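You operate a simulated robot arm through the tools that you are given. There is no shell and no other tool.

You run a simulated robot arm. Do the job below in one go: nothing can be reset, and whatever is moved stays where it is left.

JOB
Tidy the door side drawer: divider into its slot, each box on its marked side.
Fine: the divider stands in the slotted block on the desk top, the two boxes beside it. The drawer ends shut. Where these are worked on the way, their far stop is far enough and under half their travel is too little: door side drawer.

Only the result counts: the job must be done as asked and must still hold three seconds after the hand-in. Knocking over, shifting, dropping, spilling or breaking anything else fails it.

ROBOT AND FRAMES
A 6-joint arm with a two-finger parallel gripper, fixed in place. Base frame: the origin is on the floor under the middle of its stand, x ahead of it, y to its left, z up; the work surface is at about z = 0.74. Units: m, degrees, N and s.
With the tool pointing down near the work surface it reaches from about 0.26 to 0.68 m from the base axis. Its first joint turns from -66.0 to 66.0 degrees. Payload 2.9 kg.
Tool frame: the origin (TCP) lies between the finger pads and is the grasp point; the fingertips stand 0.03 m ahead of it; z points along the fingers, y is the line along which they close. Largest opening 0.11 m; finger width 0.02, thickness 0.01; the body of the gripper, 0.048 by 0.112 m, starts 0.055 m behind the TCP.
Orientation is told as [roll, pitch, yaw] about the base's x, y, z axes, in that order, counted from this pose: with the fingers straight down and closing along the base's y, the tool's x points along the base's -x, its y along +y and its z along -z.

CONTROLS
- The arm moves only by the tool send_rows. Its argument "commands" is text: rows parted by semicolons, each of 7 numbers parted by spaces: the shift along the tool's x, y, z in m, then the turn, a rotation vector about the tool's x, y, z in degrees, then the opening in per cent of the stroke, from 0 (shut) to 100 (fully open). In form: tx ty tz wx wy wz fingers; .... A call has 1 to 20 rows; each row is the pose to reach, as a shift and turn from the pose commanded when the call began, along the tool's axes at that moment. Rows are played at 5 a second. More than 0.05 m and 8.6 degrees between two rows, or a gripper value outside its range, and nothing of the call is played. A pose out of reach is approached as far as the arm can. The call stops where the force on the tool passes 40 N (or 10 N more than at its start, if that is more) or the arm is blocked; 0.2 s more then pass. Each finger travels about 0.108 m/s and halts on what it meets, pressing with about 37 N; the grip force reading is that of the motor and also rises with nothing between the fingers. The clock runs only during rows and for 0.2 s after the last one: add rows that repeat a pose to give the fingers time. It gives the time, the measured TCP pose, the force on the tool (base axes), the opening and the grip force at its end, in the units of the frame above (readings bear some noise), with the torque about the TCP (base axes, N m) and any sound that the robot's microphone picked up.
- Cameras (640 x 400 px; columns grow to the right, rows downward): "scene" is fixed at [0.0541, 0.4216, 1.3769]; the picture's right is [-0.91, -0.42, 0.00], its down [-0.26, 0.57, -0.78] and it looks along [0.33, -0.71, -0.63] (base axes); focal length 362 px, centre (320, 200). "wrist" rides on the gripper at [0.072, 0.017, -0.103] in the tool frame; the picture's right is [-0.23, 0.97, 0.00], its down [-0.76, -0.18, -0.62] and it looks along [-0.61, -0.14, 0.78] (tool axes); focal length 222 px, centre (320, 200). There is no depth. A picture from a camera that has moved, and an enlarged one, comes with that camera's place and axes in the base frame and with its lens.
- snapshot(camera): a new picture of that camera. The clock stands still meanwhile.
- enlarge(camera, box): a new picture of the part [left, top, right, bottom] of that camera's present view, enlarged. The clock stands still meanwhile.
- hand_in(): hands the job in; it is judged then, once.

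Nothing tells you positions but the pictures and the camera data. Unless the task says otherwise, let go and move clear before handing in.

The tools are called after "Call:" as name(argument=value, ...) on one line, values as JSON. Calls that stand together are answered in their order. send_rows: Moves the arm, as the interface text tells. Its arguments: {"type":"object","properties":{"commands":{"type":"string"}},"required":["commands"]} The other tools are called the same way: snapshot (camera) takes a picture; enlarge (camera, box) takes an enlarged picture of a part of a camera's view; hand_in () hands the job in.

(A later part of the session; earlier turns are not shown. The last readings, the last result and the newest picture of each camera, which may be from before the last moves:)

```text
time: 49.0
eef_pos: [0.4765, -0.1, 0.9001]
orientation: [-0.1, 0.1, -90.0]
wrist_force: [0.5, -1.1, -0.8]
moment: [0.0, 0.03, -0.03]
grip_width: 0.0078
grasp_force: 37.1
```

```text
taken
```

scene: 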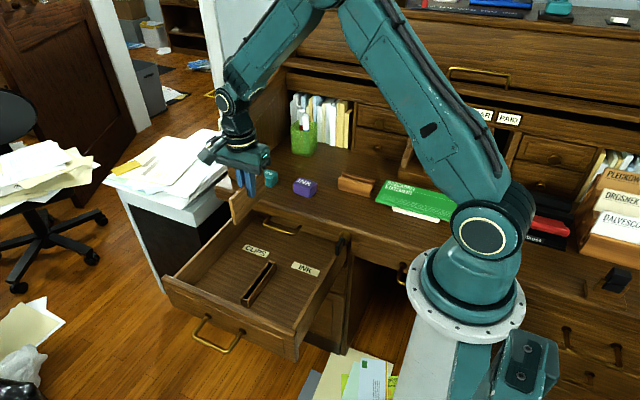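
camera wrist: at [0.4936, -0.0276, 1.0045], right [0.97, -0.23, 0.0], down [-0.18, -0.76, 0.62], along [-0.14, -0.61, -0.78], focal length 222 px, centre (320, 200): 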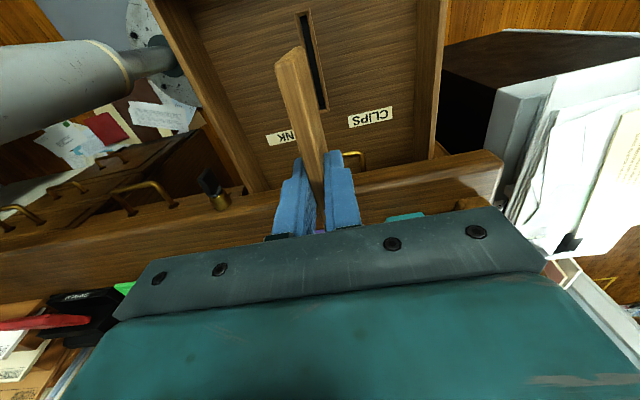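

Call:
enlarge(camera="wrist", box=[250, 0, 390, 140])

Call:
enlarge(camera="wrist", box=[140, 0, 500, 240])

```text
2.86 times, centred on (320, 70) of wrist
camera zoom: at [0.4936, -0.0276, 1.0045], right [0.97, -0.23, 0.0], down [-0.18, -0.76, 0.62], along [-0.14, -0.61, -0.78], focal length 635 px, centre (320, 571)
```

zoom: 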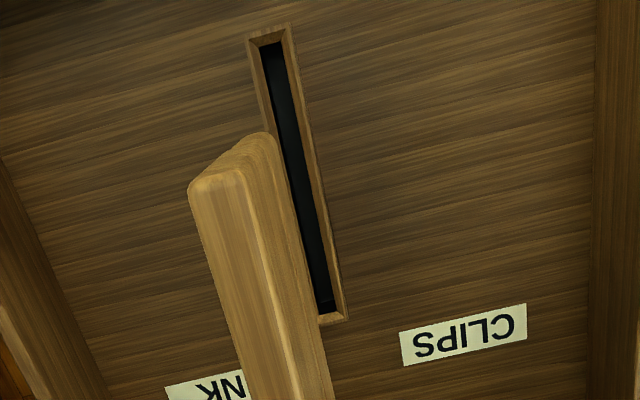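

```text
1.67 times, centred on (320, 120) of wrist
camera zoom: at [0.4936, -0.0276, 1.0045], right [0.97, -0.23, 0.0], down [-0.18, -0.76, 0.62], along [-0.14, -0.61, -0.78], focal length 370 px, centre (320, 333)
```

zoom: 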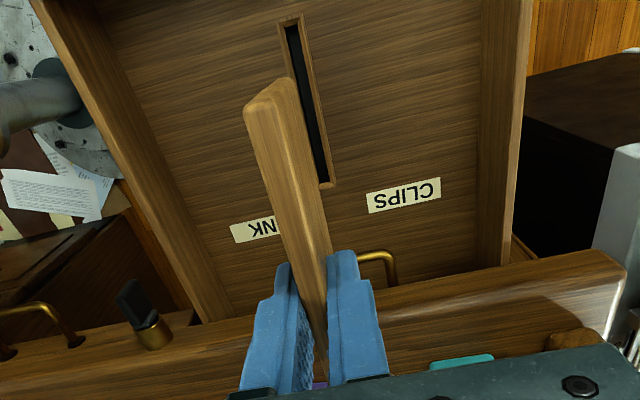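

The divider is turned and roughly over the slot (slot centre about x 0.471, y −0.083). I'll lower it to just above the slot and check alignment up close.

Call:
send_rows(commands="0.01 -0.002 0.03 0 0 0 0; 0.0195 -0.0045 0.07 0 0 0 0; 0.0195 -0.0045 0.11 0 0 0 0; 0.0195 -0.0045 0.15 0 0 0 0; 0.0195 -0.0045 0.19 0 0 0 0; 0.0195 -0.0045 0.205 0 0 0 0; 0.0195 -0.0045 0.205 0 0 0 0")

Call:
enlarge(camera="wrist", box=[200, 0, 440, 240])

Call:
enlarge(camera="scene", box=[210, 190, 350, 330])

```text
time: 50.6
eef_pos: [0.4704, -0.0824, 0.6961]
orientation: [0.0, 0.0, -90.0]
wrist_force: [0.4, -0.7, -1.2]
moment: [0.01, 0.01, -0.01]
grip_width: 0.0078
grasp_force: 37.3
```

```text
1.67 times, centred on (320, 120) of wrist
camera zoom: at [0.4873, -0.009, 0.8002], right [0.97, -0.23, 0.0], down [-0.18, -0.76, 0.62], along [-0.14, -0.61, -0.78], focal length 370 px, centre (320, 333)
```

zoom: 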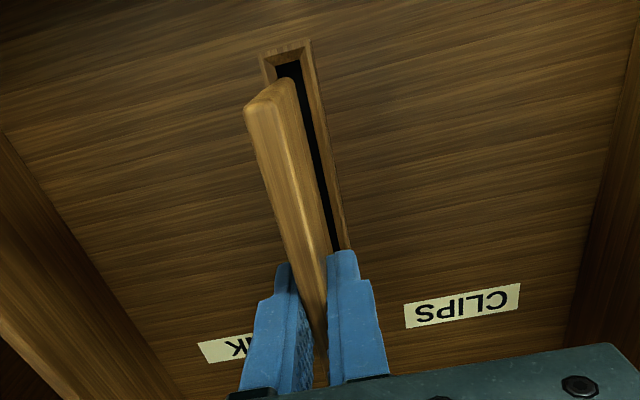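

```text
2.86 times, centred on (280, 260) of scene
camera zoom: at [0.0541, 0.4216, 1.3769], right [-0.91, -0.42, 0.0], down [-0.26, 0.57, -0.78], along [0.33, -0.71, -0.63], focal length 1034 px, centre (434, 29)
```

zoom: 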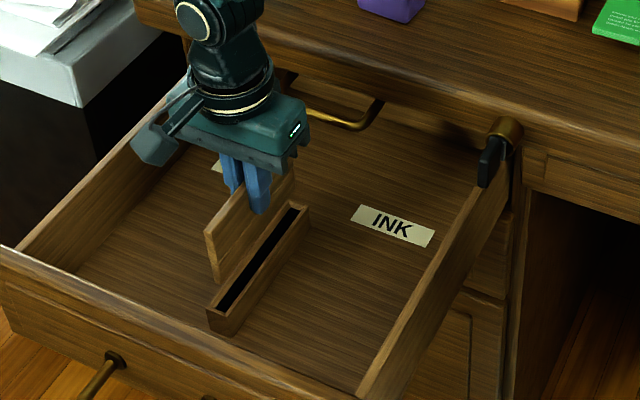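

Call:
enlarge(camera="wrist", box=[275, 15, 345, 155])

Call:
enlarge(camera="wrist", box=[275, 15, 325, 65])

Call:
enlarge(camera="scene", box=[270, 235, 330, 305])

```text
2.86 times, centred on (310, 85) of wrist
camera zoom: at [0.4873, -0.009, 0.8002], right [0.97, -0.23, 0.0], down [-0.18, -0.76, 0.62], along [-0.14, -0.61, -0.78], focal length 635 px, centre (349, 529)
```

zoom: 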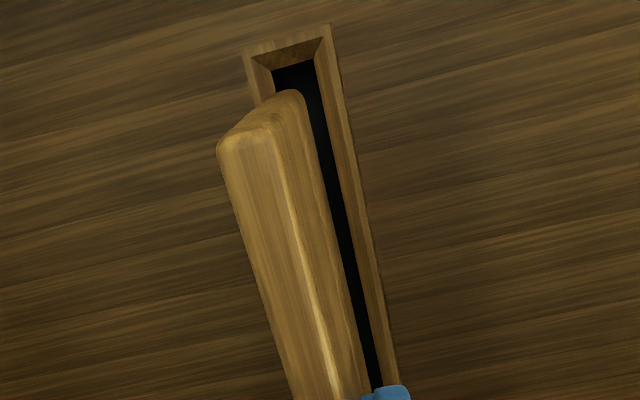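

```text
8.00 times, centred on (300, 40) of wrist
camera zoom: at [0.4873, -0.009, 0.8002], right [0.97, -0.23, 0.0], down [-0.18, -0.76, 0.62], along [-0.14, -0.61, -0.78], focal length 1777 px, centre (480, 1480)
```

zoom: 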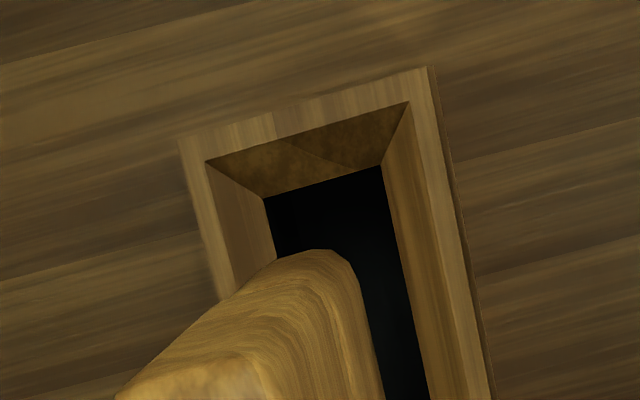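

```text
5.71 times, centred on (300, 270) of scene
camera zoom: at [0.0541, 0.4216, 1.3769], right [-0.91, -0.42, 0.0], down [-0.26, 0.57, -0.78], along [0.33, -0.71, -0.63], focal length 2068 px, centre (434, -200)
```

zoom: 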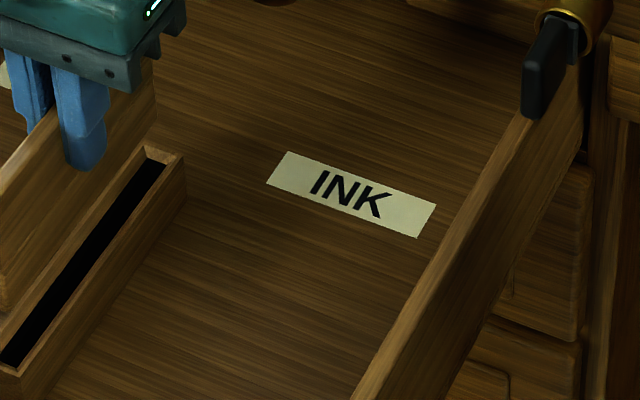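

The divider is within about 1 mm of the slot's centreline. I'll nudge it and lower it slowly into the slot, watching the force.

Call:
send_rows(commands="0.001 -0.001 0.01 0 0 0 0; 0.001 -0.001 0.02 0 0 0 0; 0.001 -0.001 0.03 0 0 0 0; 0.001 -0.001 0.04 0 0 0 0; 0.001 -0.001 0.04 0 0 0 0")

Call:
enlarge(camera="wrist", box=[250, 0, 400, 200])

Call:
enlarge(camera="scene", box=[230, 220, 310, 310])

```text
time: 51.8
eef_pos: [0.4683, -0.0798, 0.6559]
orientation: [0.0, 0.0, -90.0]
wrist_force: [2.3, -0.1, 1.0]
moment: [0.03, -0.22, 0.0]
grip_width: 0.0078
grasp_force: 36.8
```

```text
2.00 times, centred on (325, 100) of wrist
camera zoom: at [0.4861, -0.0076, 0.7601], right [0.97, -0.23, 0.0], down [-0.18, -0.76, 0.62], along [-0.14, -0.61, -0.78], focal length 444 px, centre (310, 400)
```

zoom: 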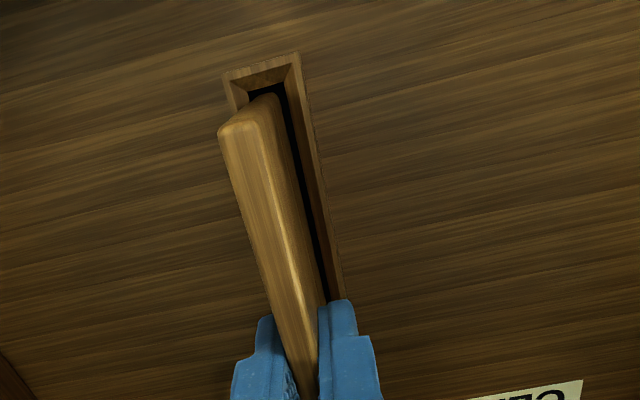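

```text
4.44 times, centred on (270, 265) of scene
camera zoom: at [0.0541, 0.4216, 1.3769], right [-0.91, -0.42, 0.0], down [-0.26, 0.57, -0.78], along [0.33, -0.71, -0.63], focal length 1608 px, centre (542, -89)
```

zoom: 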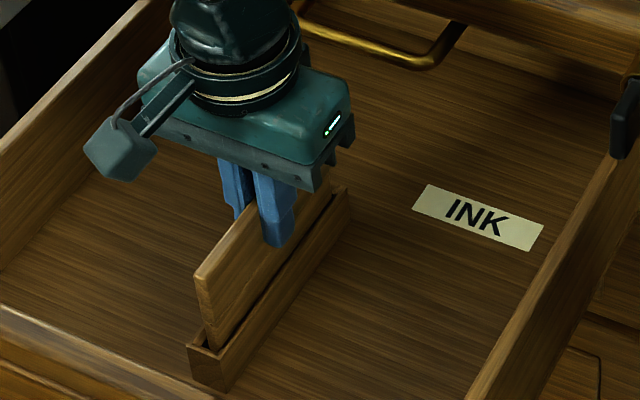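

Call:
send_rows(commands="0 0.0015 0 0 0 0 0; 0 0.0015 0.006 0 0 0 0; 0 0.0015 0.012 0 0 0 0; 0 0.0015 0.012 0 0 0 0")

Call:
enlarge(camera="wrist", box=[270, 0, 370, 140])

Call:
enlarge(camera="scene", box=[255, 245, 305, 305])

```text
time: 52.8
eef_pos: [0.4709, -0.0783, 0.6425]
orientation: [-0.1, 0.0, -89.9]
wrist_force: [-0.3, -0.8, -0.9]
moment: [0.0, -0.02, 0.0]
grip_width: 0.0078
grasp_force: 36.7
```

```text
2.86 times, centred on (320, 70) of wrist
camera zoom: at [0.4875, -0.0079, 0.7468], right [0.97, -0.23, 0.0], down [-0.18, -0.76, 0.62], along [-0.14, -0.61, -0.78], focal length 635 px, centre (320, 571)
```

zoom: 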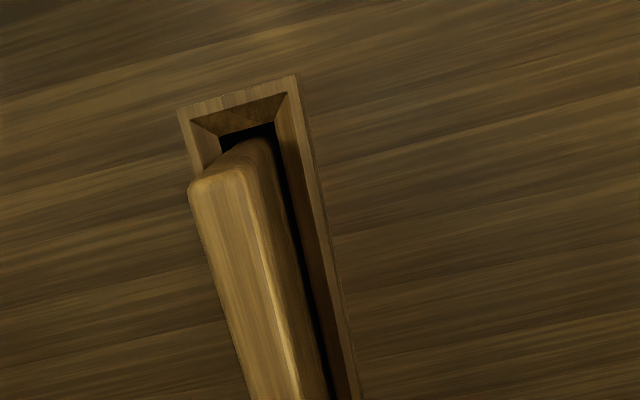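

```text
6.67 times, centred on (280, 275) of scene
camera zoom: at [0.0541, 0.4216, 1.3769], right [-0.91, -0.42, 0.0], down [-0.26, 0.57, -0.78], along [0.33, -0.71, -0.63], focal length 2412 px, centre (587, -300)
```

zoom: 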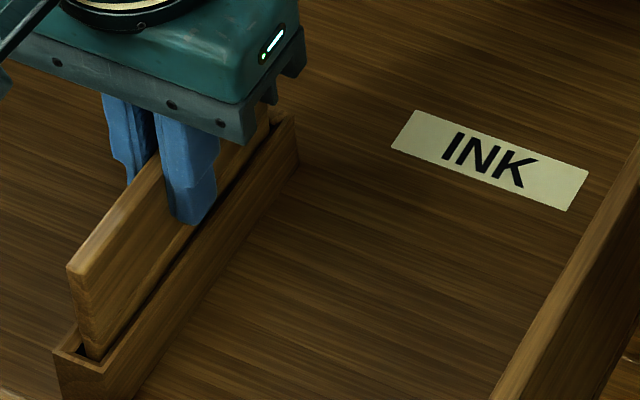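

It's entering cleanly with no side force. I'll lower further until it seats.

Call:
send_rows(commands="0 0 0.005 0 0 0 0; 0 0 0.01 0 0 0 0; 0 0 0.014 0 0 0 0; 0 0 0.014 0 0 0 0")

Call:
enlarge(camera="wrist", box=[270, 0, 370, 140])

Call:
enlarge(camera="scene", box=[255, 245, 305, 305])

```text
time: 53.8
eef_pos: [0.4719, -0.0805, 0.6304]
orientation: [0.2, -0.1, -90.1]
wrist_force: [-4.1, -1.7, 38.0]
moment: [-0.06, 0.29, 0.01]
grip_width: 0.0079
grasp_force: 36.7
```

```text
2.86 times, centred on (320, 70) of wrist
camera zoom: at [0.4885, -0.0079, 0.7346], right [0.97, -0.23, 0.0], down [-0.18, -0.76, 0.62], along [-0.14, -0.61, -0.78], focal length 635 px, centre (320, 571)
```

zoom: 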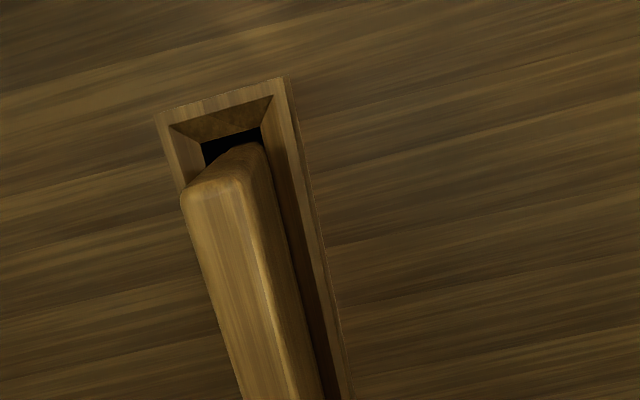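

```text
6.67 times, centred on (280, 275) of scene
camera zoom: at [0.0534, 0.4216, 1.3769], right [-0.91, -0.42, 0.0], down [-0.26, 0.57, -0.78], along [0.33, -0.71, -0.63], focal length 2412 px, centre (587, -300)
```

zoom: 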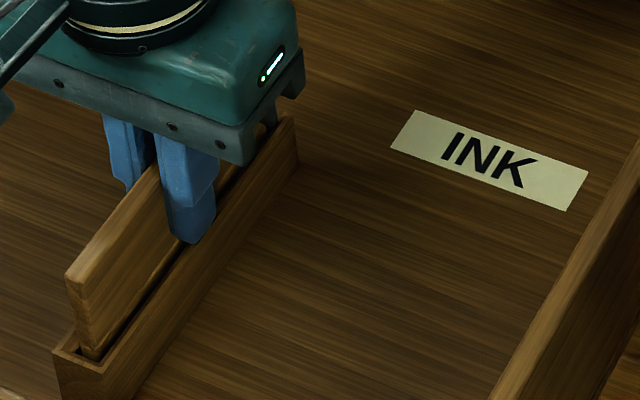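

Firm upward contact at about z 0.630: the divider bottom is on the slot floor, with its mark line at the rim. I'll ease off and release it.

Call:
send_rows(commands="0 0 -0.002 0 0 0 0; 0 0 -0.002 0 0 0 10; 0 0 -0.002 0 0 0 25; 0 0 -0.002 0 0 0 25; 0 0 -0.002 0 0 0 25")

Call:
enlarge(camera="wrist", box=[230, 0, 410, 240])

Call:
enlarge(camera="scene", box=[240, 235, 310, 305])

```text
time: 55.0
eef_pos: [0.4698, -0.0804, 0.6314]
orientation: [-0.1, 0.0, -89.9]
wrist_force: [0.7, 0.1, -0.5]
moment: [-0.02, 0.01, 0.04]
grip_width: 0.0274
grasp_force: 0.2
```

```text
1.67 times, centred on (320, 120) of wrist
camera zoom: at [0.4873, -0.008, 0.7349], right [0.97, -0.23, 0.0], down [-0.18, -0.76, 0.62], along [-0.14, -0.61, -0.78], focal length 370 px, centre (320, 333)
```

zoom: 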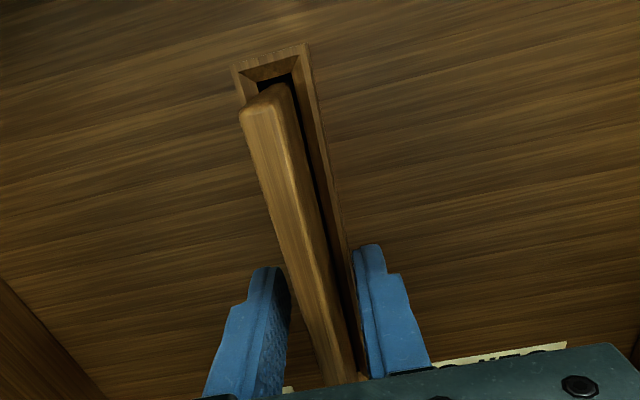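

```text
5.71 times, centred on (275, 270) of scene
camera zoom: at [0.0541, 0.4216, 1.3769], right [-0.91, -0.42, 0.0], down [-0.26, 0.57, -0.78], along [0.33, -0.71, -0.63], focal length 2068 px, centre (577, -200)
```

zoom: 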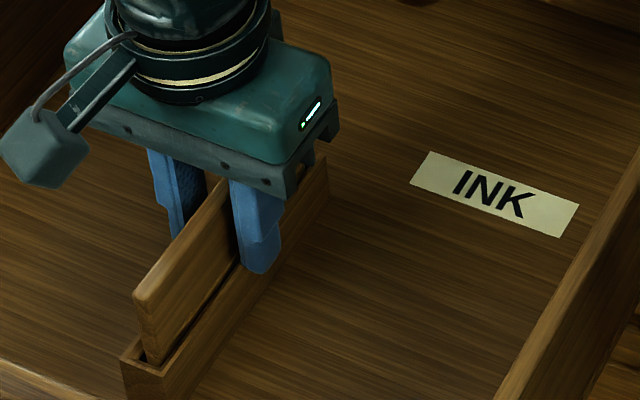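

Call:
send_rows(commands="0 0 -0.02 0 0 0 28; 0 0 -0.05 0 0 0 30; 0 0 -0.09 0 0 0 30; 0 0 -0.13 0 0 0 30; 0 0 -0.17 0 0 0 30; 0 0 -0.21 0 0 0 30; 0 0 -0.25 0 0 0 30; 0 0 -0.25 0 0 0 30")

Call:
snapshot(camera="wrist")

Call:
enlarge(camera="scene", box=[150, 170, 370, 350])

```text
time: 56.8
eef_pos: [0.4704, -0.079, 0.8827]
orientation: [-0.2, 0.0, -90.1]
wrist_force: [0.2, 0.5, 0.2]
moment: [0.01, 0.0, -0.03]
grip_width: 0.0333
grasp_force: 0.0
```

```text
taken
camera wrist: at [0.4874, -0.0063, 0.9868], right [0.97, -0.23, 0.0], down [-0.18, -0.76, 0.62], along [-0.14, -0.61, -0.78], focal length 222 px, centre (320, 200)
```

wrist: 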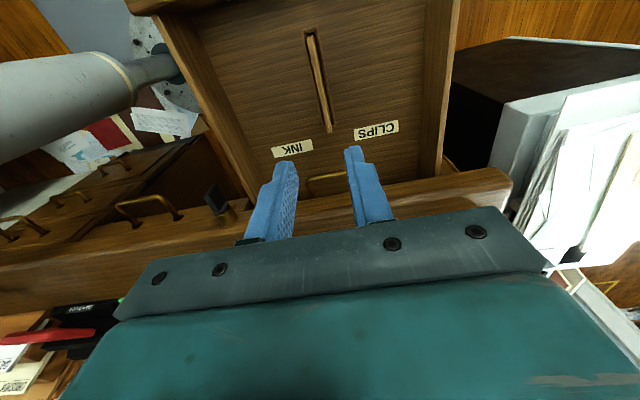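

```text
2.22 times, centred on (260, 260) of scene
camera zoom: at [0.054, 0.4216, 1.3769], right [-0.91, -0.42, 0.0], down [-0.26, 0.57, -0.78], along [0.33, -0.71, -0.63], focal length 804 px, centre (453, 67)
```

zoom: 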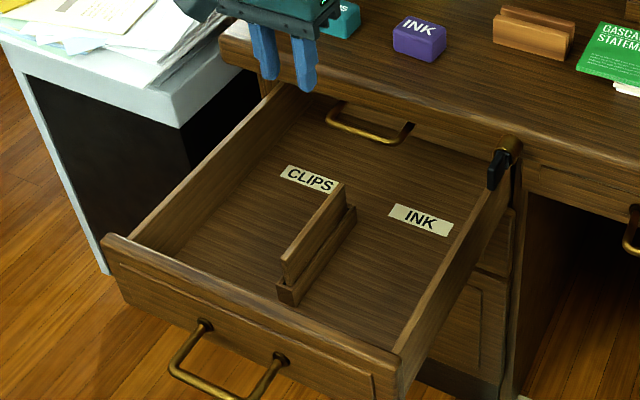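

The divider stands in its slot between the marks. Next the INK box: I'll move over it with the same tool orientation and measure it.

Call:
send_rows(commands="-0.04 -0.008 -0.005 0 0 0 40; -0.08 -0.015 -0.01 0 0 0 50; -0.12 -0.022 -0.017 0 0 0 60; -0.16 -0.03 -0.017 0 0 0 70; -0.19 -0.03 -0.017 0 0 0 75; -0.19 -0.03 -0.017 0 0 0 75")

Call:
snapshot(camera="wrist")

Call:
enlarge(camera="scene", box=[240, 150, 340, 210])

```text
time: 58.2
eef_pos: [0.442, -0.2706, 0.8997]
orientation: [0.0, 0.0, -89.9]
wrist_force: [1.1, -0.5, -0.5]
moment: [0.02, 0.0, -0.02]
grip_width: 0.0825
grasp_force: 0.1
```

```text
taken
camera wrist: at [0.4585, -0.1995, 1.0035], right [0.97, -0.23, 0.0], down [-0.18, -0.76, 0.62], along [-0.14, -0.61, -0.78], focal length 222 px, centre (320, 200)
```

wrist: 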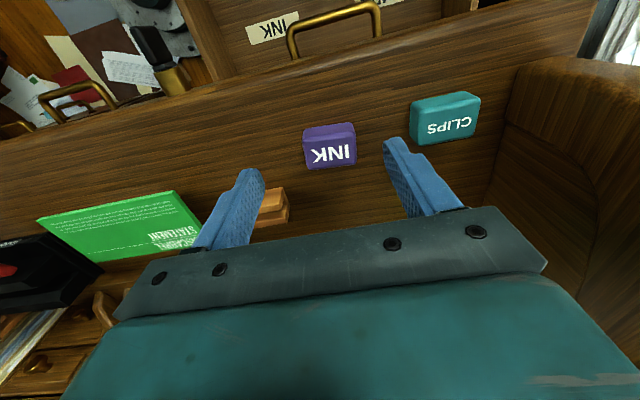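

```text
6.40 times, centred on (290, 180) of scene
camera zoom: at [0.0541, 0.4216, 1.3769], right [-0.91, -0.42, 0.0], down [-0.26, 0.57, -0.78], along [0.33, -0.71, -0.63], focal length 2316 px, centre (512, 328)
```

zoom: 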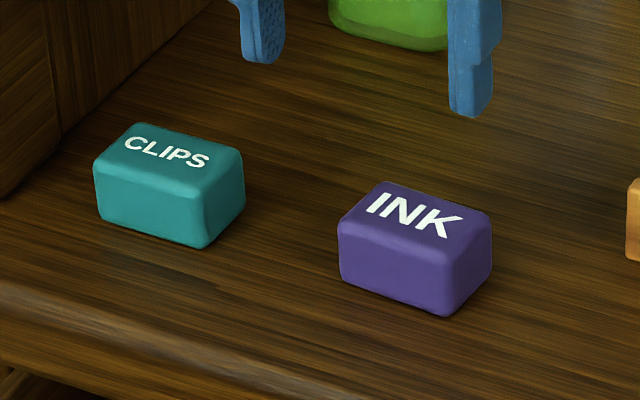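

Call:
enlarge(camera="wrist", box=[280, 70, 500, 190])

```text
2.91 times, centred on (390, 130) of wrist
camera zoom: at [0.4585, -0.1995, 1.0035], right [0.97, -0.23, 0.0], down [-0.18, -0.76, 0.62], along [-0.14, -0.61, -0.78], focal length 646 px, centre (116, 404)
```

zoom: 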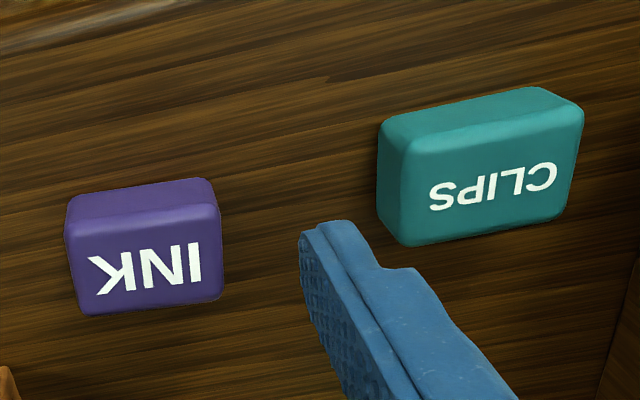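

INK is at about (0.443, −0.314), turned roughly −4°, top z≈0.772; CLIPS at about (0.568, −0.310). I'll go down over INK with fingers on its long ends.

Call:
send_rows(commands="-0.022 0.001 0.02 0 0 2 75; -0.0436 0.0015 0.05 0 0 3.5 75; -0.0436 0.0015 0.075 0 0 3.5 75; -0.0436 0.0015 0.075 0 0 3.5 75")

Call:
enlarge(camera="wrist", box=[200, 40, 460, 240])

Call:
enlarge(camera="scene", box=[240, 140, 360, 220])

```text
time: 59.2
eef_pos: [0.4419, -0.3143, 0.8253]
orientation: [-0.1, 0.0, -93.5]
wrist_force: [-0.6, 0.7, -0.4]
moment: [0.0, -0.01, 0.01]
grip_width: 0.0824
grasp_force: 0.0
```

```text
2.00 times, centred on (330, 140) of wrist
camera zoom: at [0.464, -0.2429, 0.9283], right [0.96, -0.29, 0.0], down [-0.22, -0.75, 0.62], along [-0.18, -0.6, -0.78], focal length 444 px, centre (300, 320)
```

zoom: 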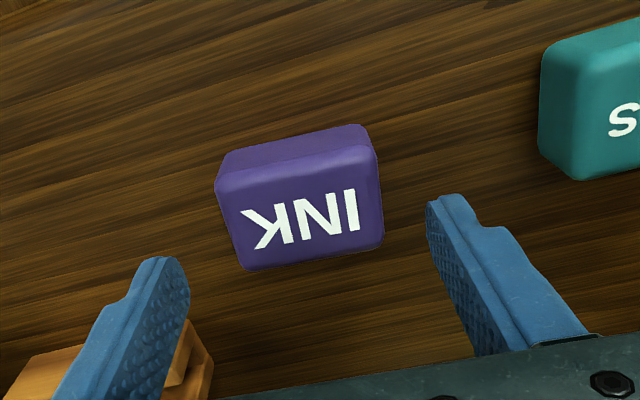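

```text
5.00 times, centred on (300, 180) of scene
camera zoom: at [0.0541, 0.4216, 1.3769], right [-0.91, -0.42, 0.0], down [-0.26, 0.57, -0.78], along [0.33, -0.71, -0.63], focal length 1809 px, centre (420, 300)
```

zoom: 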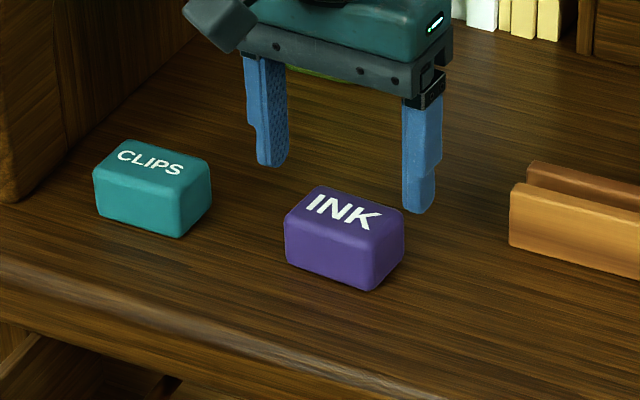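

Call:
send_rows(commands="0 0 0.02 0 0 0 75; 0 0 0.04 0 0 0 75; 0 0 0.05 0 0 0 75; 0 0 0.05 0 0 0 75")

Call:
enlarge(camera="wrist", box=[200, 40, 460, 240])

Call:
enlarge(camera="scene", box=[240, 140, 360, 220])

```text
time: 60.2
eef_pos: [0.4431, -0.314, 0.773]
orientation: [0.1, -0.1, -93.6]
wrist_force: [-0.2, 0.3, -0.5]
moment: [0.0, -0.02, -0.02]
grip_width: 0.0824
grasp_force: 0.1
```

```text
2.00 times, centred on (330, 140) of wrist
camera zoom: at [0.4641, -0.242, 0.8768], right [0.96, -0.29, 0.0], down [-0.22, -0.75, 0.62], along [-0.18, -0.6, -0.78], focal length 444 px, centre (300, 320)
```

zoom: 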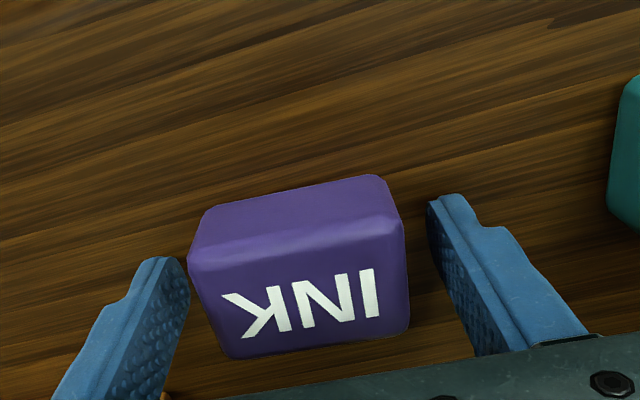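

```text
5.00 times, centred on (300, 180) of scene
camera zoom: at [0.0541, 0.4216, 1.3769], right [-0.91, -0.42, 0.0], down [-0.26, 0.57, -0.78], along [0.33, -0.71, -0.63], focal length 1809 px, centre (420, 300)
```

zoom: 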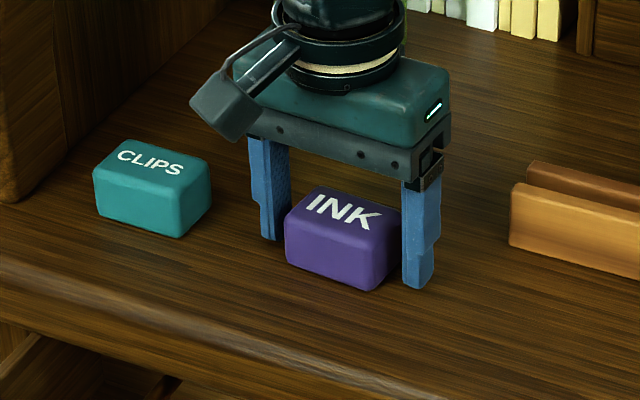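

Fingers are on both long ends of INK, clear of everything else. I'll close.

Call:
send_rows(commands="0 0 0 0 0 0 65; 0 0 0 0 0 0 55; 0 0 0 0 0 0 48; 0 0 0 0 0 0 40; 0 0 0 0 0 0 40")

Call:
enlarge(camera="wrist", box=[200, 40, 460, 240])

```text
time: 61.4
eef_pos: [0.443, -0.314, 0.7737]
orientation: [0.0, 0.0, -93.5]
wrist_force: [-0.1, 0.5, 0.7]
moment: [-0.05, -0.04, 0.02]
grip_width: 0.0593
grasp_force: 37.1
```

```text
2.00 times, centred on (330, 140) of wrist
camera zoom: at [0.464, -0.242, 0.877], right [0.96, -0.29, 0.0], down [-0.22, -0.75, 0.62], along [-0.18, -0.6, -0.78], focal length 444 px, centre (300, 320)
```

zoom: 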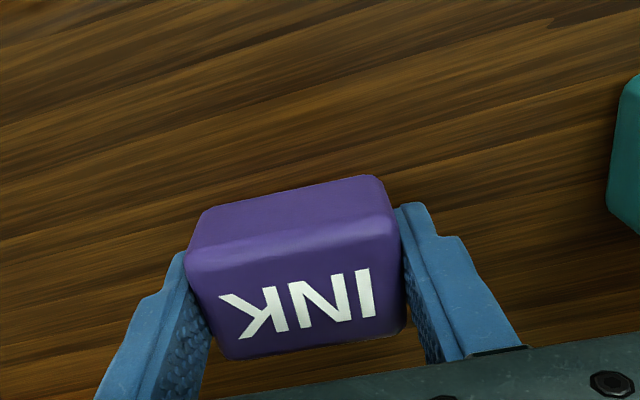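

Call:
send_rows(commands="0 0 -0.015 0 0 0 38; 0 0 -0.04 0 0 0 38; 0 0 -0.08 0 0 0 38; 0 0 -0.115 0 0 0 38; 0.04 -0.014 -0.12 0 0 -0.7 38; 0.08 -0.028 -0.12 0 0 -1.4 38; 0.12 -0.042 -0.12 0 0 -2.1 38; 0.16 -0.057 -0.12 0 0 -2.8 38; 0.20 -0.071 -0.12 0 0 -3.5 38; 0.2246 -0.0799 -0.12 0 0 -3.5 38; 0.2246 -0.0799 -0.12 0 0 -3.5 38")

Call:
snapshot(camera="wrist")

Call:
snapshot(camera="scene")

```text
time: 63.8
eef_pos: [0.3779, -0.0832, 0.8954]
orientation: [0.0, 0.0, -90.0]
wrist_force: [-0.7, 0.3, -0.1]
moment: [-0.01, 0.01, -0.02]
grip_width: 0.0593
grasp_force: 37.0
```

```text
taken
camera wrist: at [0.3938, -0.0114, 0.9981], right [0.97, -0.23, 0.0], down [-0.18, -0.76, 0.62], along [-0.14, -0.61, -0.78], focal length 222 px, centre (320, 200)
```

wrist: 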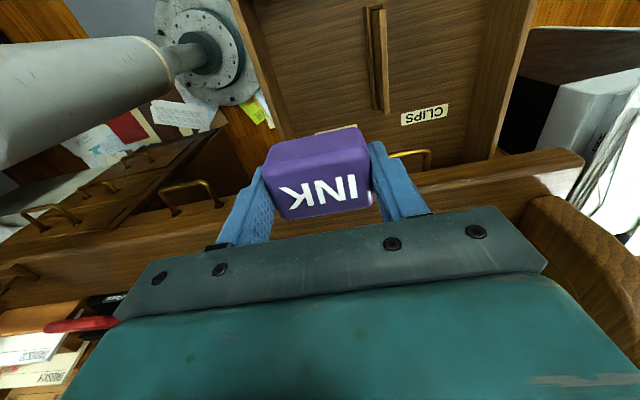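

```text
taken
```

scene: 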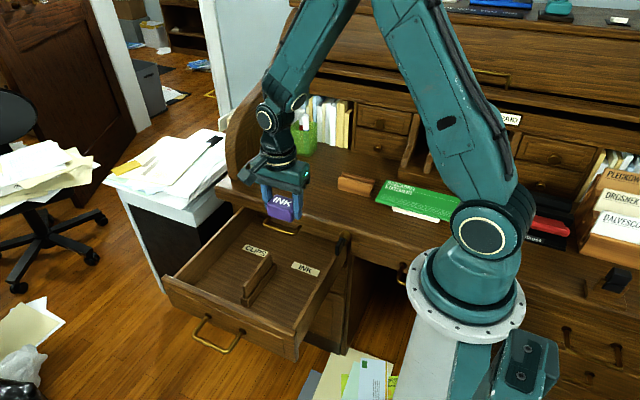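

INK is held over its side of the drawer. I'll lower it toward the drawer floor (z≈0.562).

Call:
send_rows(commands="0 0 0.04 0 0 0 38; 0 0 0.08 0 0 0 38; 0 0 0.12 0 0 0 38; 0 0 0.16 0 0 0 38; 0 0 0.20 0 0 0 38; 0 0 0.24 0 0 0 38; 0 0 0.27 0 0 0 38; 0 0 0.28 0 0 0 38; 0 0 0.28 0 0 0 38")

Call:
enlarge(camera="scene", box=[220, 210, 360, 320])

Call:
snapshot(camera="wrist")

```text
time: 65.8
eef_pos: [0.3757, -0.0837, 0.6132]
orientation: [0.0, 0.0, -90.0]
wrist_force: [1.2, -1.3, -0.6]
moment: [-0.01, -0.01, 0.0]
grip_width: 0.0594
grasp_force: 37.0
```

```text
3.64 times, centred on (290, 265) of scene
camera zoom: at [0.0541, 0.4216, 1.3769], right [-0.91, -0.42, 0.0], down [-0.26, 0.57, -0.78], along [0.33, -0.71, -0.63], focal length 1316 px, centre (429, -36)
```

zoom: 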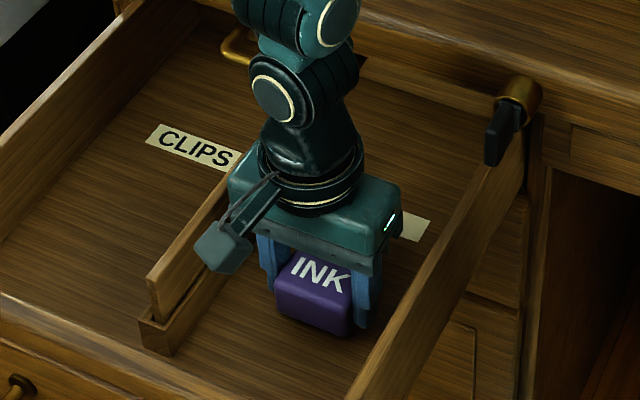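

```text
taken
camera wrist: at [0.3926, -0.0125, 0.7171], right [0.97, -0.23, 0.0], down [-0.18, -0.76, 0.62], along [-0.14, -0.61, -0.78], focal length 222 px, centre (320, 200)
```

wrist: 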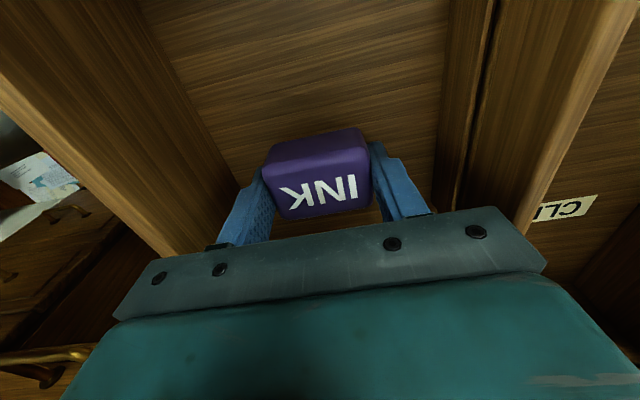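

Call:
send_rows(commands="0 0 0.005 0 0 0 38; 0 0 0.010 0 0 0 38; 0 0 0.014 0 0 0 38; 0 0 0.014 0 0 0 38")

```text
time: 66.8
eef_pos: [0.3767, -0.0851, 0.5988]
orientation: [0.0, 0.0, -90.1]
wrist_force: [0.2, -0.6, -0.5]
moment: [0.03, -0.02, 0.02]
grip_width: 0.0595
grasp_force: 36.4
```

Call:
send_rows(commands="0 0 0.002 0 0 0 38; 0 0 0.004 0 0 0 38; 0 0 0.005 0 0 0 38; 0 0 0.005 0 0 0 38")

Call:
enlarge(camera="scene", box=[260, 250, 330, 310])

```text
time: 67.8
eef_pos: [0.376, -0.0848, 0.5961]
orientation: [0.1, -0.2, -90.0]
wrist_force: [-3.5, -4.8, 34.7]
moment: [-0.09, 0.17, -0.06]
grip_width: 0.0594
grasp_force: 37.0
```

```text
6.67 times, centred on (295, 280) of scene
camera zoom: at [0.0536, 0.4216, 1.3769], right [-0.91, -0.42, 0.0], down [-0.26, 0.57, -0.78], along [0.33, -0.71, -0.63], focal length 2412 px, centre (487, -333)
```

zoom: 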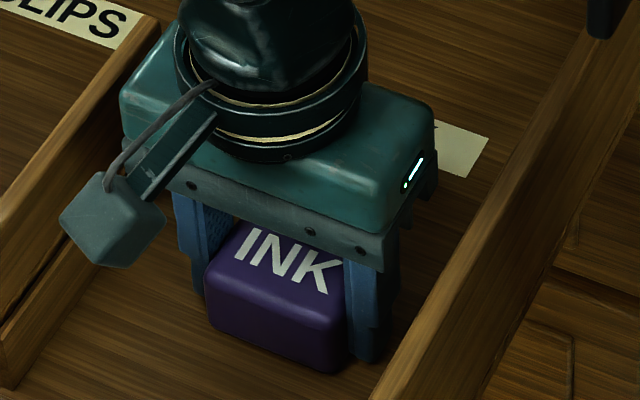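

INK touched the floor at z≈0.596 as expected. I'll ease off, release and rise.

Call:
send_rows(commands="0 0 -0.003 0 0 0 45; 0 0 -0.003 0 0 0 58; 0 0 -0.003 0 0 0 64; 0 0 -0.003 0 0 0 64; 0 0 -0.02 0 0 0 64; 0 0 -0.05 0 0 0 64; 0 0 -0.09 0 0 0 64; 0 0 -0.13 0 0 0 64; 0 0 -0.17 0 0 0 64; 0 0 -0.21 0 0 0 64; 0 0 -0.25 0 0 0 64; 0 0 -0.29 0 0 0 64; 0 0 -0.31 0 0 0 64; 0 0 -0.31 0 0 0 64")

Call:
snapshot(camera="wrist")

Call:
enlarge(camera="scene", box=[150, 150, 370, 340])

```text
time: 70.8
eef_pos: [0.3762, -0.0829, 0.9051]
orientation: [-0.1, 0.0, -89.9]
wrist_force: [0.7, 0.8, -0.1]
moment: [-0.01, 0.03, 0.0]
grip_width: 0.0705
grasp_force: 0.1
```

```text
taken
camera wrist: at [0.3925, -0.0116, 1.0088], right [0.97, -0.23, 0.0], down [-0.18, -0.76, 0.62], along [-0.14, -0.61, -0.78], focal length 222 px, centre (320, 200)
```

wrist: 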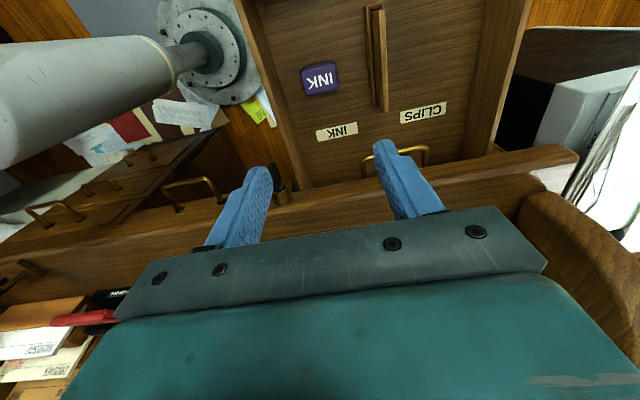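

```text
2.11 times, centred on (260, 245) of scene
camera zoom: at [0.054, 0.4216, 1.3769], right [-0.91, -0.42, 0.0], down [-0.26, 0.57, -0.78], along [0.33, -0.71, -0.63], focal length 762 px, centre (446, 105)
```

zoom: 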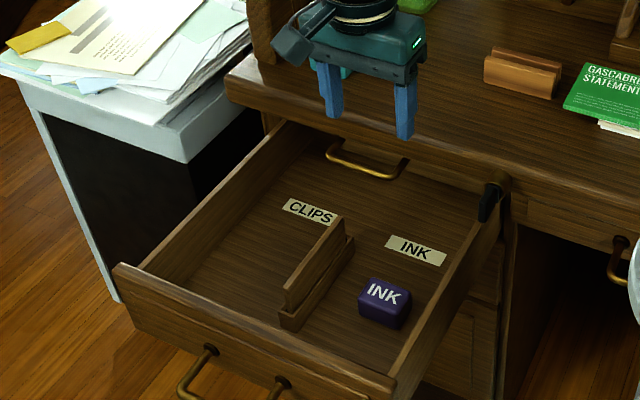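

INK is in place on its marked side. Now over to CLIPS.

Call:
send_rows(commands="-0.031 0.032 0 0 0 0 68; -0.062 0.064 0 0 0 0 72; -0.093 0.096 0 0 0 0 75; -0.124 0.128 0 0 0 0 75; -0.155 0.16 0 0 0 0 75; -0.187 0.192 0 0 0 0 75; -0.187 0.192 0 0 0 0 75")

Call:
snapshot(camera="wrist")

Call:
enlarge(camera="wrist", box=[260, 70, 460, 210])

```text
time: 72.4
eef_pos: [0.5677, -0.2709, 0.9053]
orientation: [-0.1, -0.1, -89.9]
wrist_force: [0.2, -0.3, -0.9]
moment: [0.0, -0.02, 0.01]
grip_width: 0.0827
grasp_force: 0.1
```

```text
taken
camera wrist: at [0.5846, -0.2, 1.0079], right [0.97, -0.23, 0.0], down [-0.18, -0.76, 0.62], along [-0.14, -0.61, -0.78], focal length 222 px, centre (320, 200)
```

wrist: 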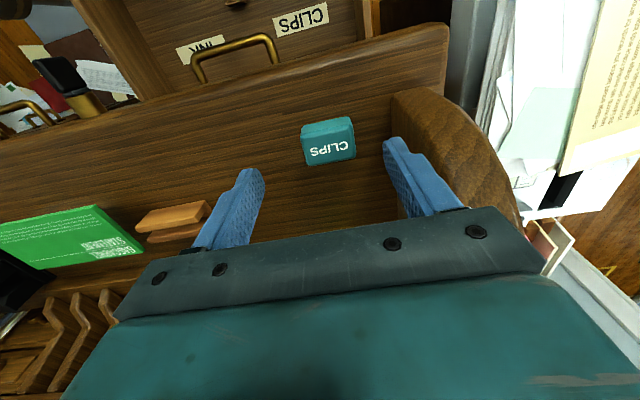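

```text
2.86 times, centred on (360, 140) of wrist
camera zoom: at [0.5846, -0.2, 1.0079], right [0.97, -0.23, 0.0], down [-0.18, -0.76, 0.62], along [-0.14, -0.61, -0.78], focal length 635 px, centre (206, 371)
```

zoom: 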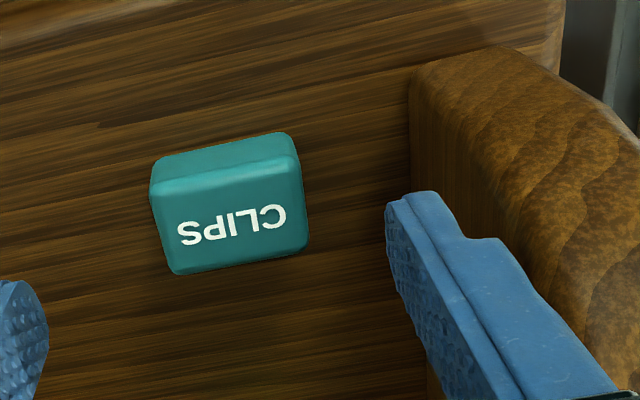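

CLIPS is at about (0.569, −0.312), square to the axes, with ~23 mm between the gripper and the desk's side panel. I'll descend onto it.

Call:
send_rows(commands="-0.02 0.001 0.03 0 0 0 75; -0.041 0.0015 0.06 0 0 0 75; -0.041 0.0015 0.08 0 0 0 75; -0.041 0.0015 0.08 0 0 0 75")

Call:
enlarge(camera="wrist", box=[200, 40, 500, 240])

Call:
enlarge(camera="scene", box=[200, 110, 340, 220])

```text
time: 73.4
eef_pos: [0.5698, -0.3138, 0.8233]
orientation: [0.0, 0.0, -90.0]
wrist_force: [-0.5, -0.4, -0.4]
moment: [0.01, 0.01, 0.0]
grip_width: 0.0824
grasp_force: 0.0
```

```text
2.00 times, centred on (350, 140) of wrist
camera zoom: at [0.5859, -0.2413, 0.9284], right [0.97, -0.23, 0.0], down [-0.18, -0.76, 0.62], along [-0.14, -0.61, -0.78], focal length 444 px, centre (260, 320)
```

zoom: 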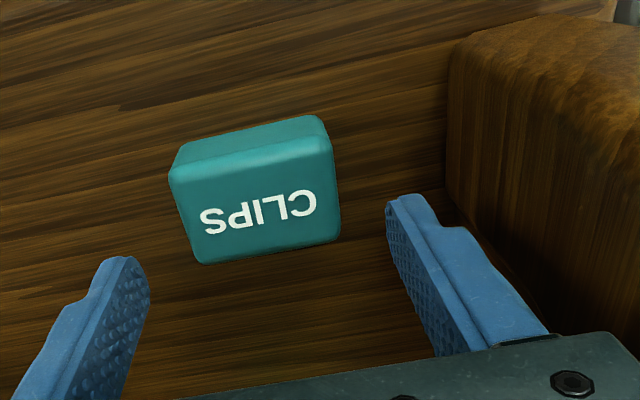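

```text
3.64 times, centred on (270, 165) of scene
camera zoom: at [0.0541, 0.4216, 1.3769], right [-0.91, -0.42, 0.0], down [-0.26, 0.57, -0.78], along [0.33, -0.71, -0.63], focal length 1316 px, centre (502, 327)
```

zoom: 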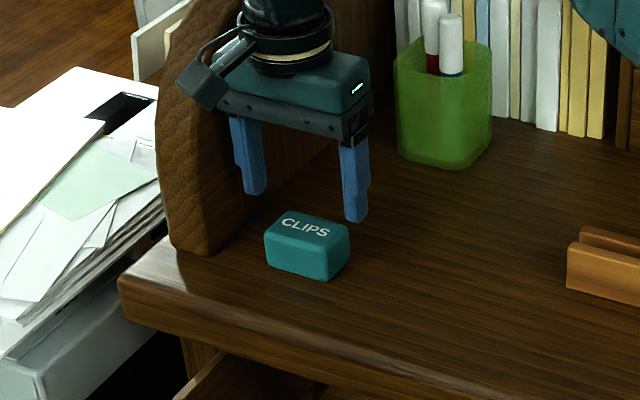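

Call:
send_rows(commands="0 0 0.02 0 0 0 75; 0 0 0.04 0 0 0 75; 0 0 0.05 0 0 0 75; 0 0 0.05 0 0 0 75; 0 0 0.05 0 0 0 65; 0 0 0.05 0 0 0 55; 0 0 0.05 0 0 0 48; 0 0 0.05 0 0 0 40; 0 0 0.05 0 0 0 40")

Call:
enlarge(camera="wrist", box=[200, 40, 500, 240])

Call:
enlarge(camera="scene", box=[200, 110, 340, 220])

```text
time: 75.4
eef_pos: [0.5685, -0.3127, 0.7735]
orientation: [-0.1, -0.1, -90.0]
wrist_force: [0.4, 0.0, -0.1]
moment: [-0.02, -0.03, 0.0]
grip_width: 0.0591
grasp_force: 37.3
```

```text
2.00 times, centred on (350, 140) of wrist
camera zoom: at [0.586, -0.241, 0.8783], right [0.97, -0.23, 0.0], down [-0.18, -0.76, 0.62], along [-0.14, -0.61, -0.78], focal length 444 px, centre (260, 320)
```

zoom: 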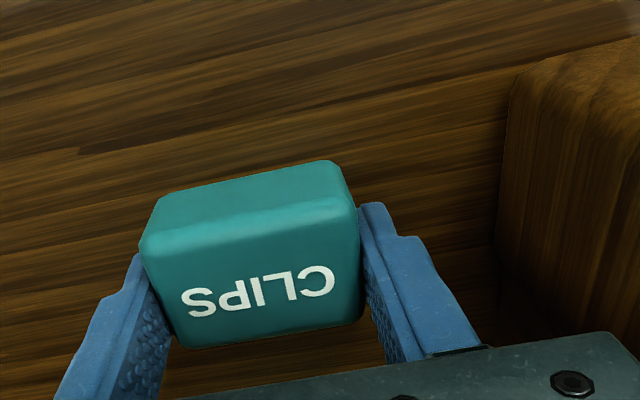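

```text
3.64 times, centred on (270, 165) of scene
camera zoom: at [0.0541, 0.4216, 1.3769], right [-0.91, -0.42, 0.0], down [-0.26, 0.57, -0.78], along [0.33, -0.71, -0.63], focal length 1316 px, centre (502, 327)
```

zoom: 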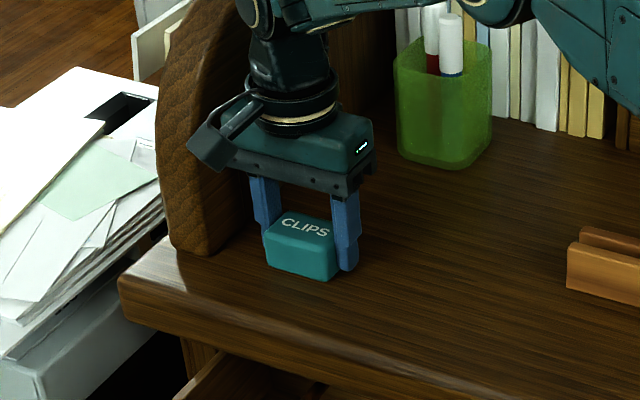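

Call:
send_rows(commands="0 0 -0.015 0 0 0 38; 0 0 -0.04 0 0 0 38; 0 0 -0.08 0 0 0 38; 0 0 -0.115 0 0 0 38; 0.04 -0.002 -0.12 0 0 0 38; 0.08 -0.004 -0.12 0 0 0 38; 0.12 -0.006 -0.12 0 0 0 38; 0.16 -0.008 -0.12 0 0 0 38; 0.20 -0.0085 -0.12 0 0 0 38; 0.2277 -0.0085 -0.12 0 0 0 38; 0.2277 -0.0085 -0.12 0 0 0 38")

Call:
snapshot(camera="wrist")

Call:
snapshot(camera="scene")

```text
time: 77.8
eef_pos: [0.5614, -0.0842, 0.8947]
orientation: [-0.1, -0.1, -90.0]
wrist_force: [0.0, -0.1, -1.4]
moment: [0.01, 0.0, -0.01]
grip_width: 0.0592
grasp_force: 37.2
```

```text
taken
camera wrist: at [0.5782, -0.0117, 0.9981], right [0.97, -0.23, 0.0], down [-0.18, -0.76, 0.62], along [-0.14, -0.61, -0.78], focal length 222 px, centre (320, 200)
```

wrist: 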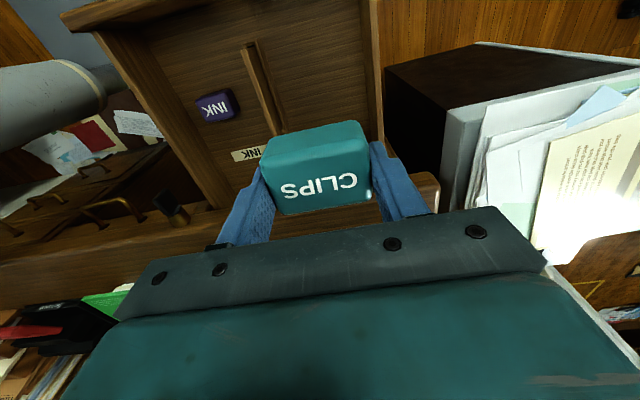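

```text
taken
```

scene: 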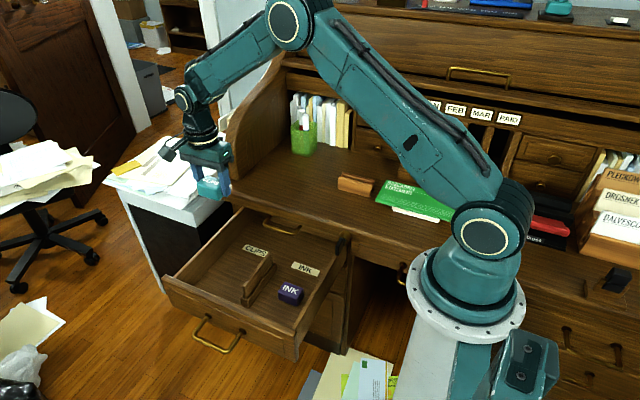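

Call:
send_rows(commands="0 -0.004 0.04 0 0 0 38; 0 -0.004 0.08 0 0 0 38; 0 -0.004 0.12 0 0 0 38; 0 -0.004 0.16 0 0 0 38; 0 -0.004 0.20 0 0 0 38; 0 -0.004 0.24 0 0 0 38; 0 -0.004 0.27 0 0 0 38; 0 -0.004 0.282 0 0 0 38; 0 -0.004 0.282 0 0 0 38")

Call:
enlarge(camera="scene", box=[190, 200, 330, 310])

Call:
snapshot(camera="wrist")

```text
time: 79.8
eef_pos: [0.5578, -0.0849, 0.613]
orientation: [-0.1, 0.0, -90.0]
wrist_force: [0.0, 0.1, -0.8]
moment: [-0.01, -0.03, 0.01]
grip_width: 0.0594
grasp_force: 37.1
```

```text
3.64 times, centred on (260, 255) of scene
camera zoom: at [0.0541, 0.4216, 1.3769], right [-0.91, -0.42, 0.0], down [-0.26, 0.57, -0.78], along [0.33, -0.71, -0.63], focal length 1316 px, centre (538, 0)
```

zoom: 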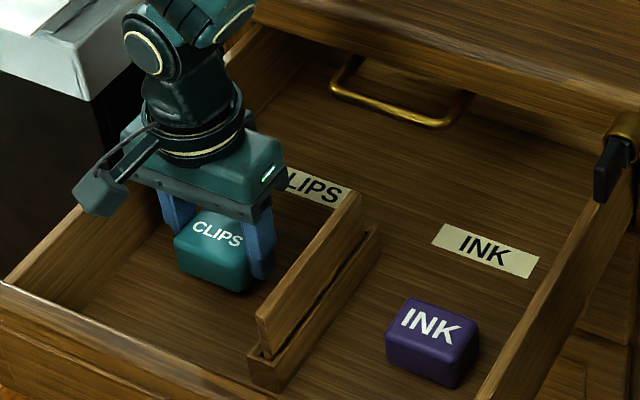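

```text
taken
camera wrist: at [0.574, -0.0134, 0.717], right [0.97, -0.23, 0.0], down [-0.18, -0.76, 0.62], along [-0.14, -0.61, -0.78], focal length 222 px, centre (320, 200)
```

wrist: 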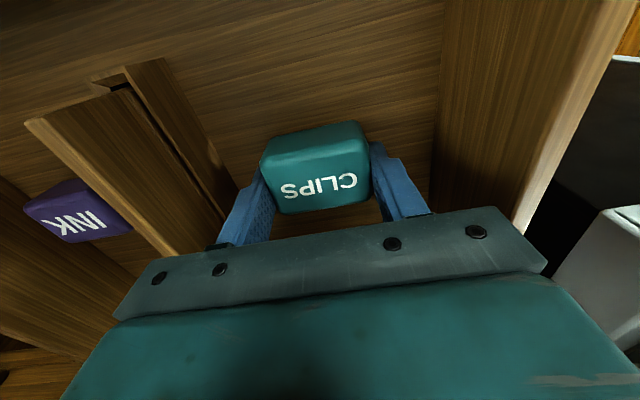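

Call:
send_rows(commands="0 0 0.005 0 0 0 38; 0 0 0.010 0 0 0 38; 0 0 0.014 0 0 0 38; 0 0 0.016 0 0 0 38; 0 0 0.018 0 0 0 38; 0 0 0.018 0 0 0 38")

```text
time: 81.2
eef_pos: [0.5588, -0.0854, 0.5977]
orientation: [0.2, 0.0, -89.9]
wrist_force: [-6.8, 0.6, 36.5]
moment: [0.0, 0.35, 0.02]
grip_width: 0.0599
grasp_force: 37.2
```

CLIPS is on the drawer floor. I'll ease off, release and rise straight up.

Call:
send_rows(commands="0 0 -0.003 0 0 0 45; 0 0 -0.003 0 0 0 58; 0 0 -0.003 0 0 0 64; 0 0 -0.003 0 0 0 64; 0 0 -0.02 0 0 0 64; 0 0 -0.05 0 0 0 64; 0 0 -0.09 0 0 0 64; 0 0 -0.13 0 0 0 64; 0 0 -0.17 0 0 0 64; 0 0 -0.21 0 0 0 64; 0 0 -0.25 0 0 0 64; 0 0 -0.28 0 0 0 64; 0 0 -0.28 0 0 0 64")

Call:
snapshot(camera="wrist")

Call:
enlarge(camera="scene", box=[150, 150, 370, 350])

```text
time: 84.0
eef_pos: [0.5592, -0.0859, 0.8762]
orientation: [-0.1, 0.0, -89.9]
wrist_force: [0.2, 0.8, -0.1]
moment: [0.01, 0.0, -0.02]
grip_width: 0.0705
grasp_force: 0.0
```

```text
taken
camera wrist: at [0.5759, -0.0133, 0.9797], right [0.97, -0.23, 0.0], down [-0.18, -0.76, 0.62], along [-0.14, -0.61, -0.78], focal length 222 px, centre (320, 200)
```

wrist: 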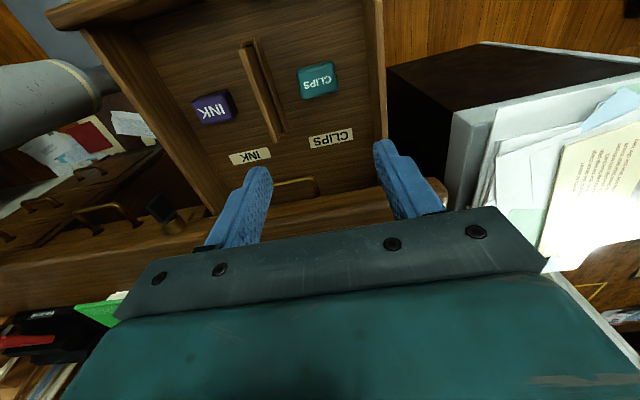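

```text
2.00 times, centred on (260, 250) of scene
camera zoom: at [0.054, 0.4216, 1.3769], right [-0.91, -0.42, 0.0], down [-0.26, 0.57, -0.78], along [0.33, -0.71, -0.63], focal length 724 px, centre (440, 100)
```

zoom: 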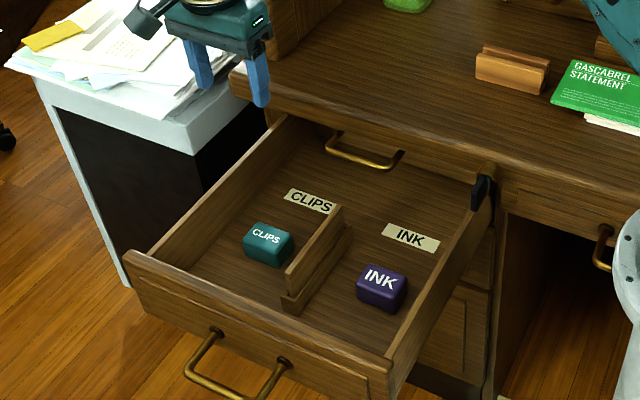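

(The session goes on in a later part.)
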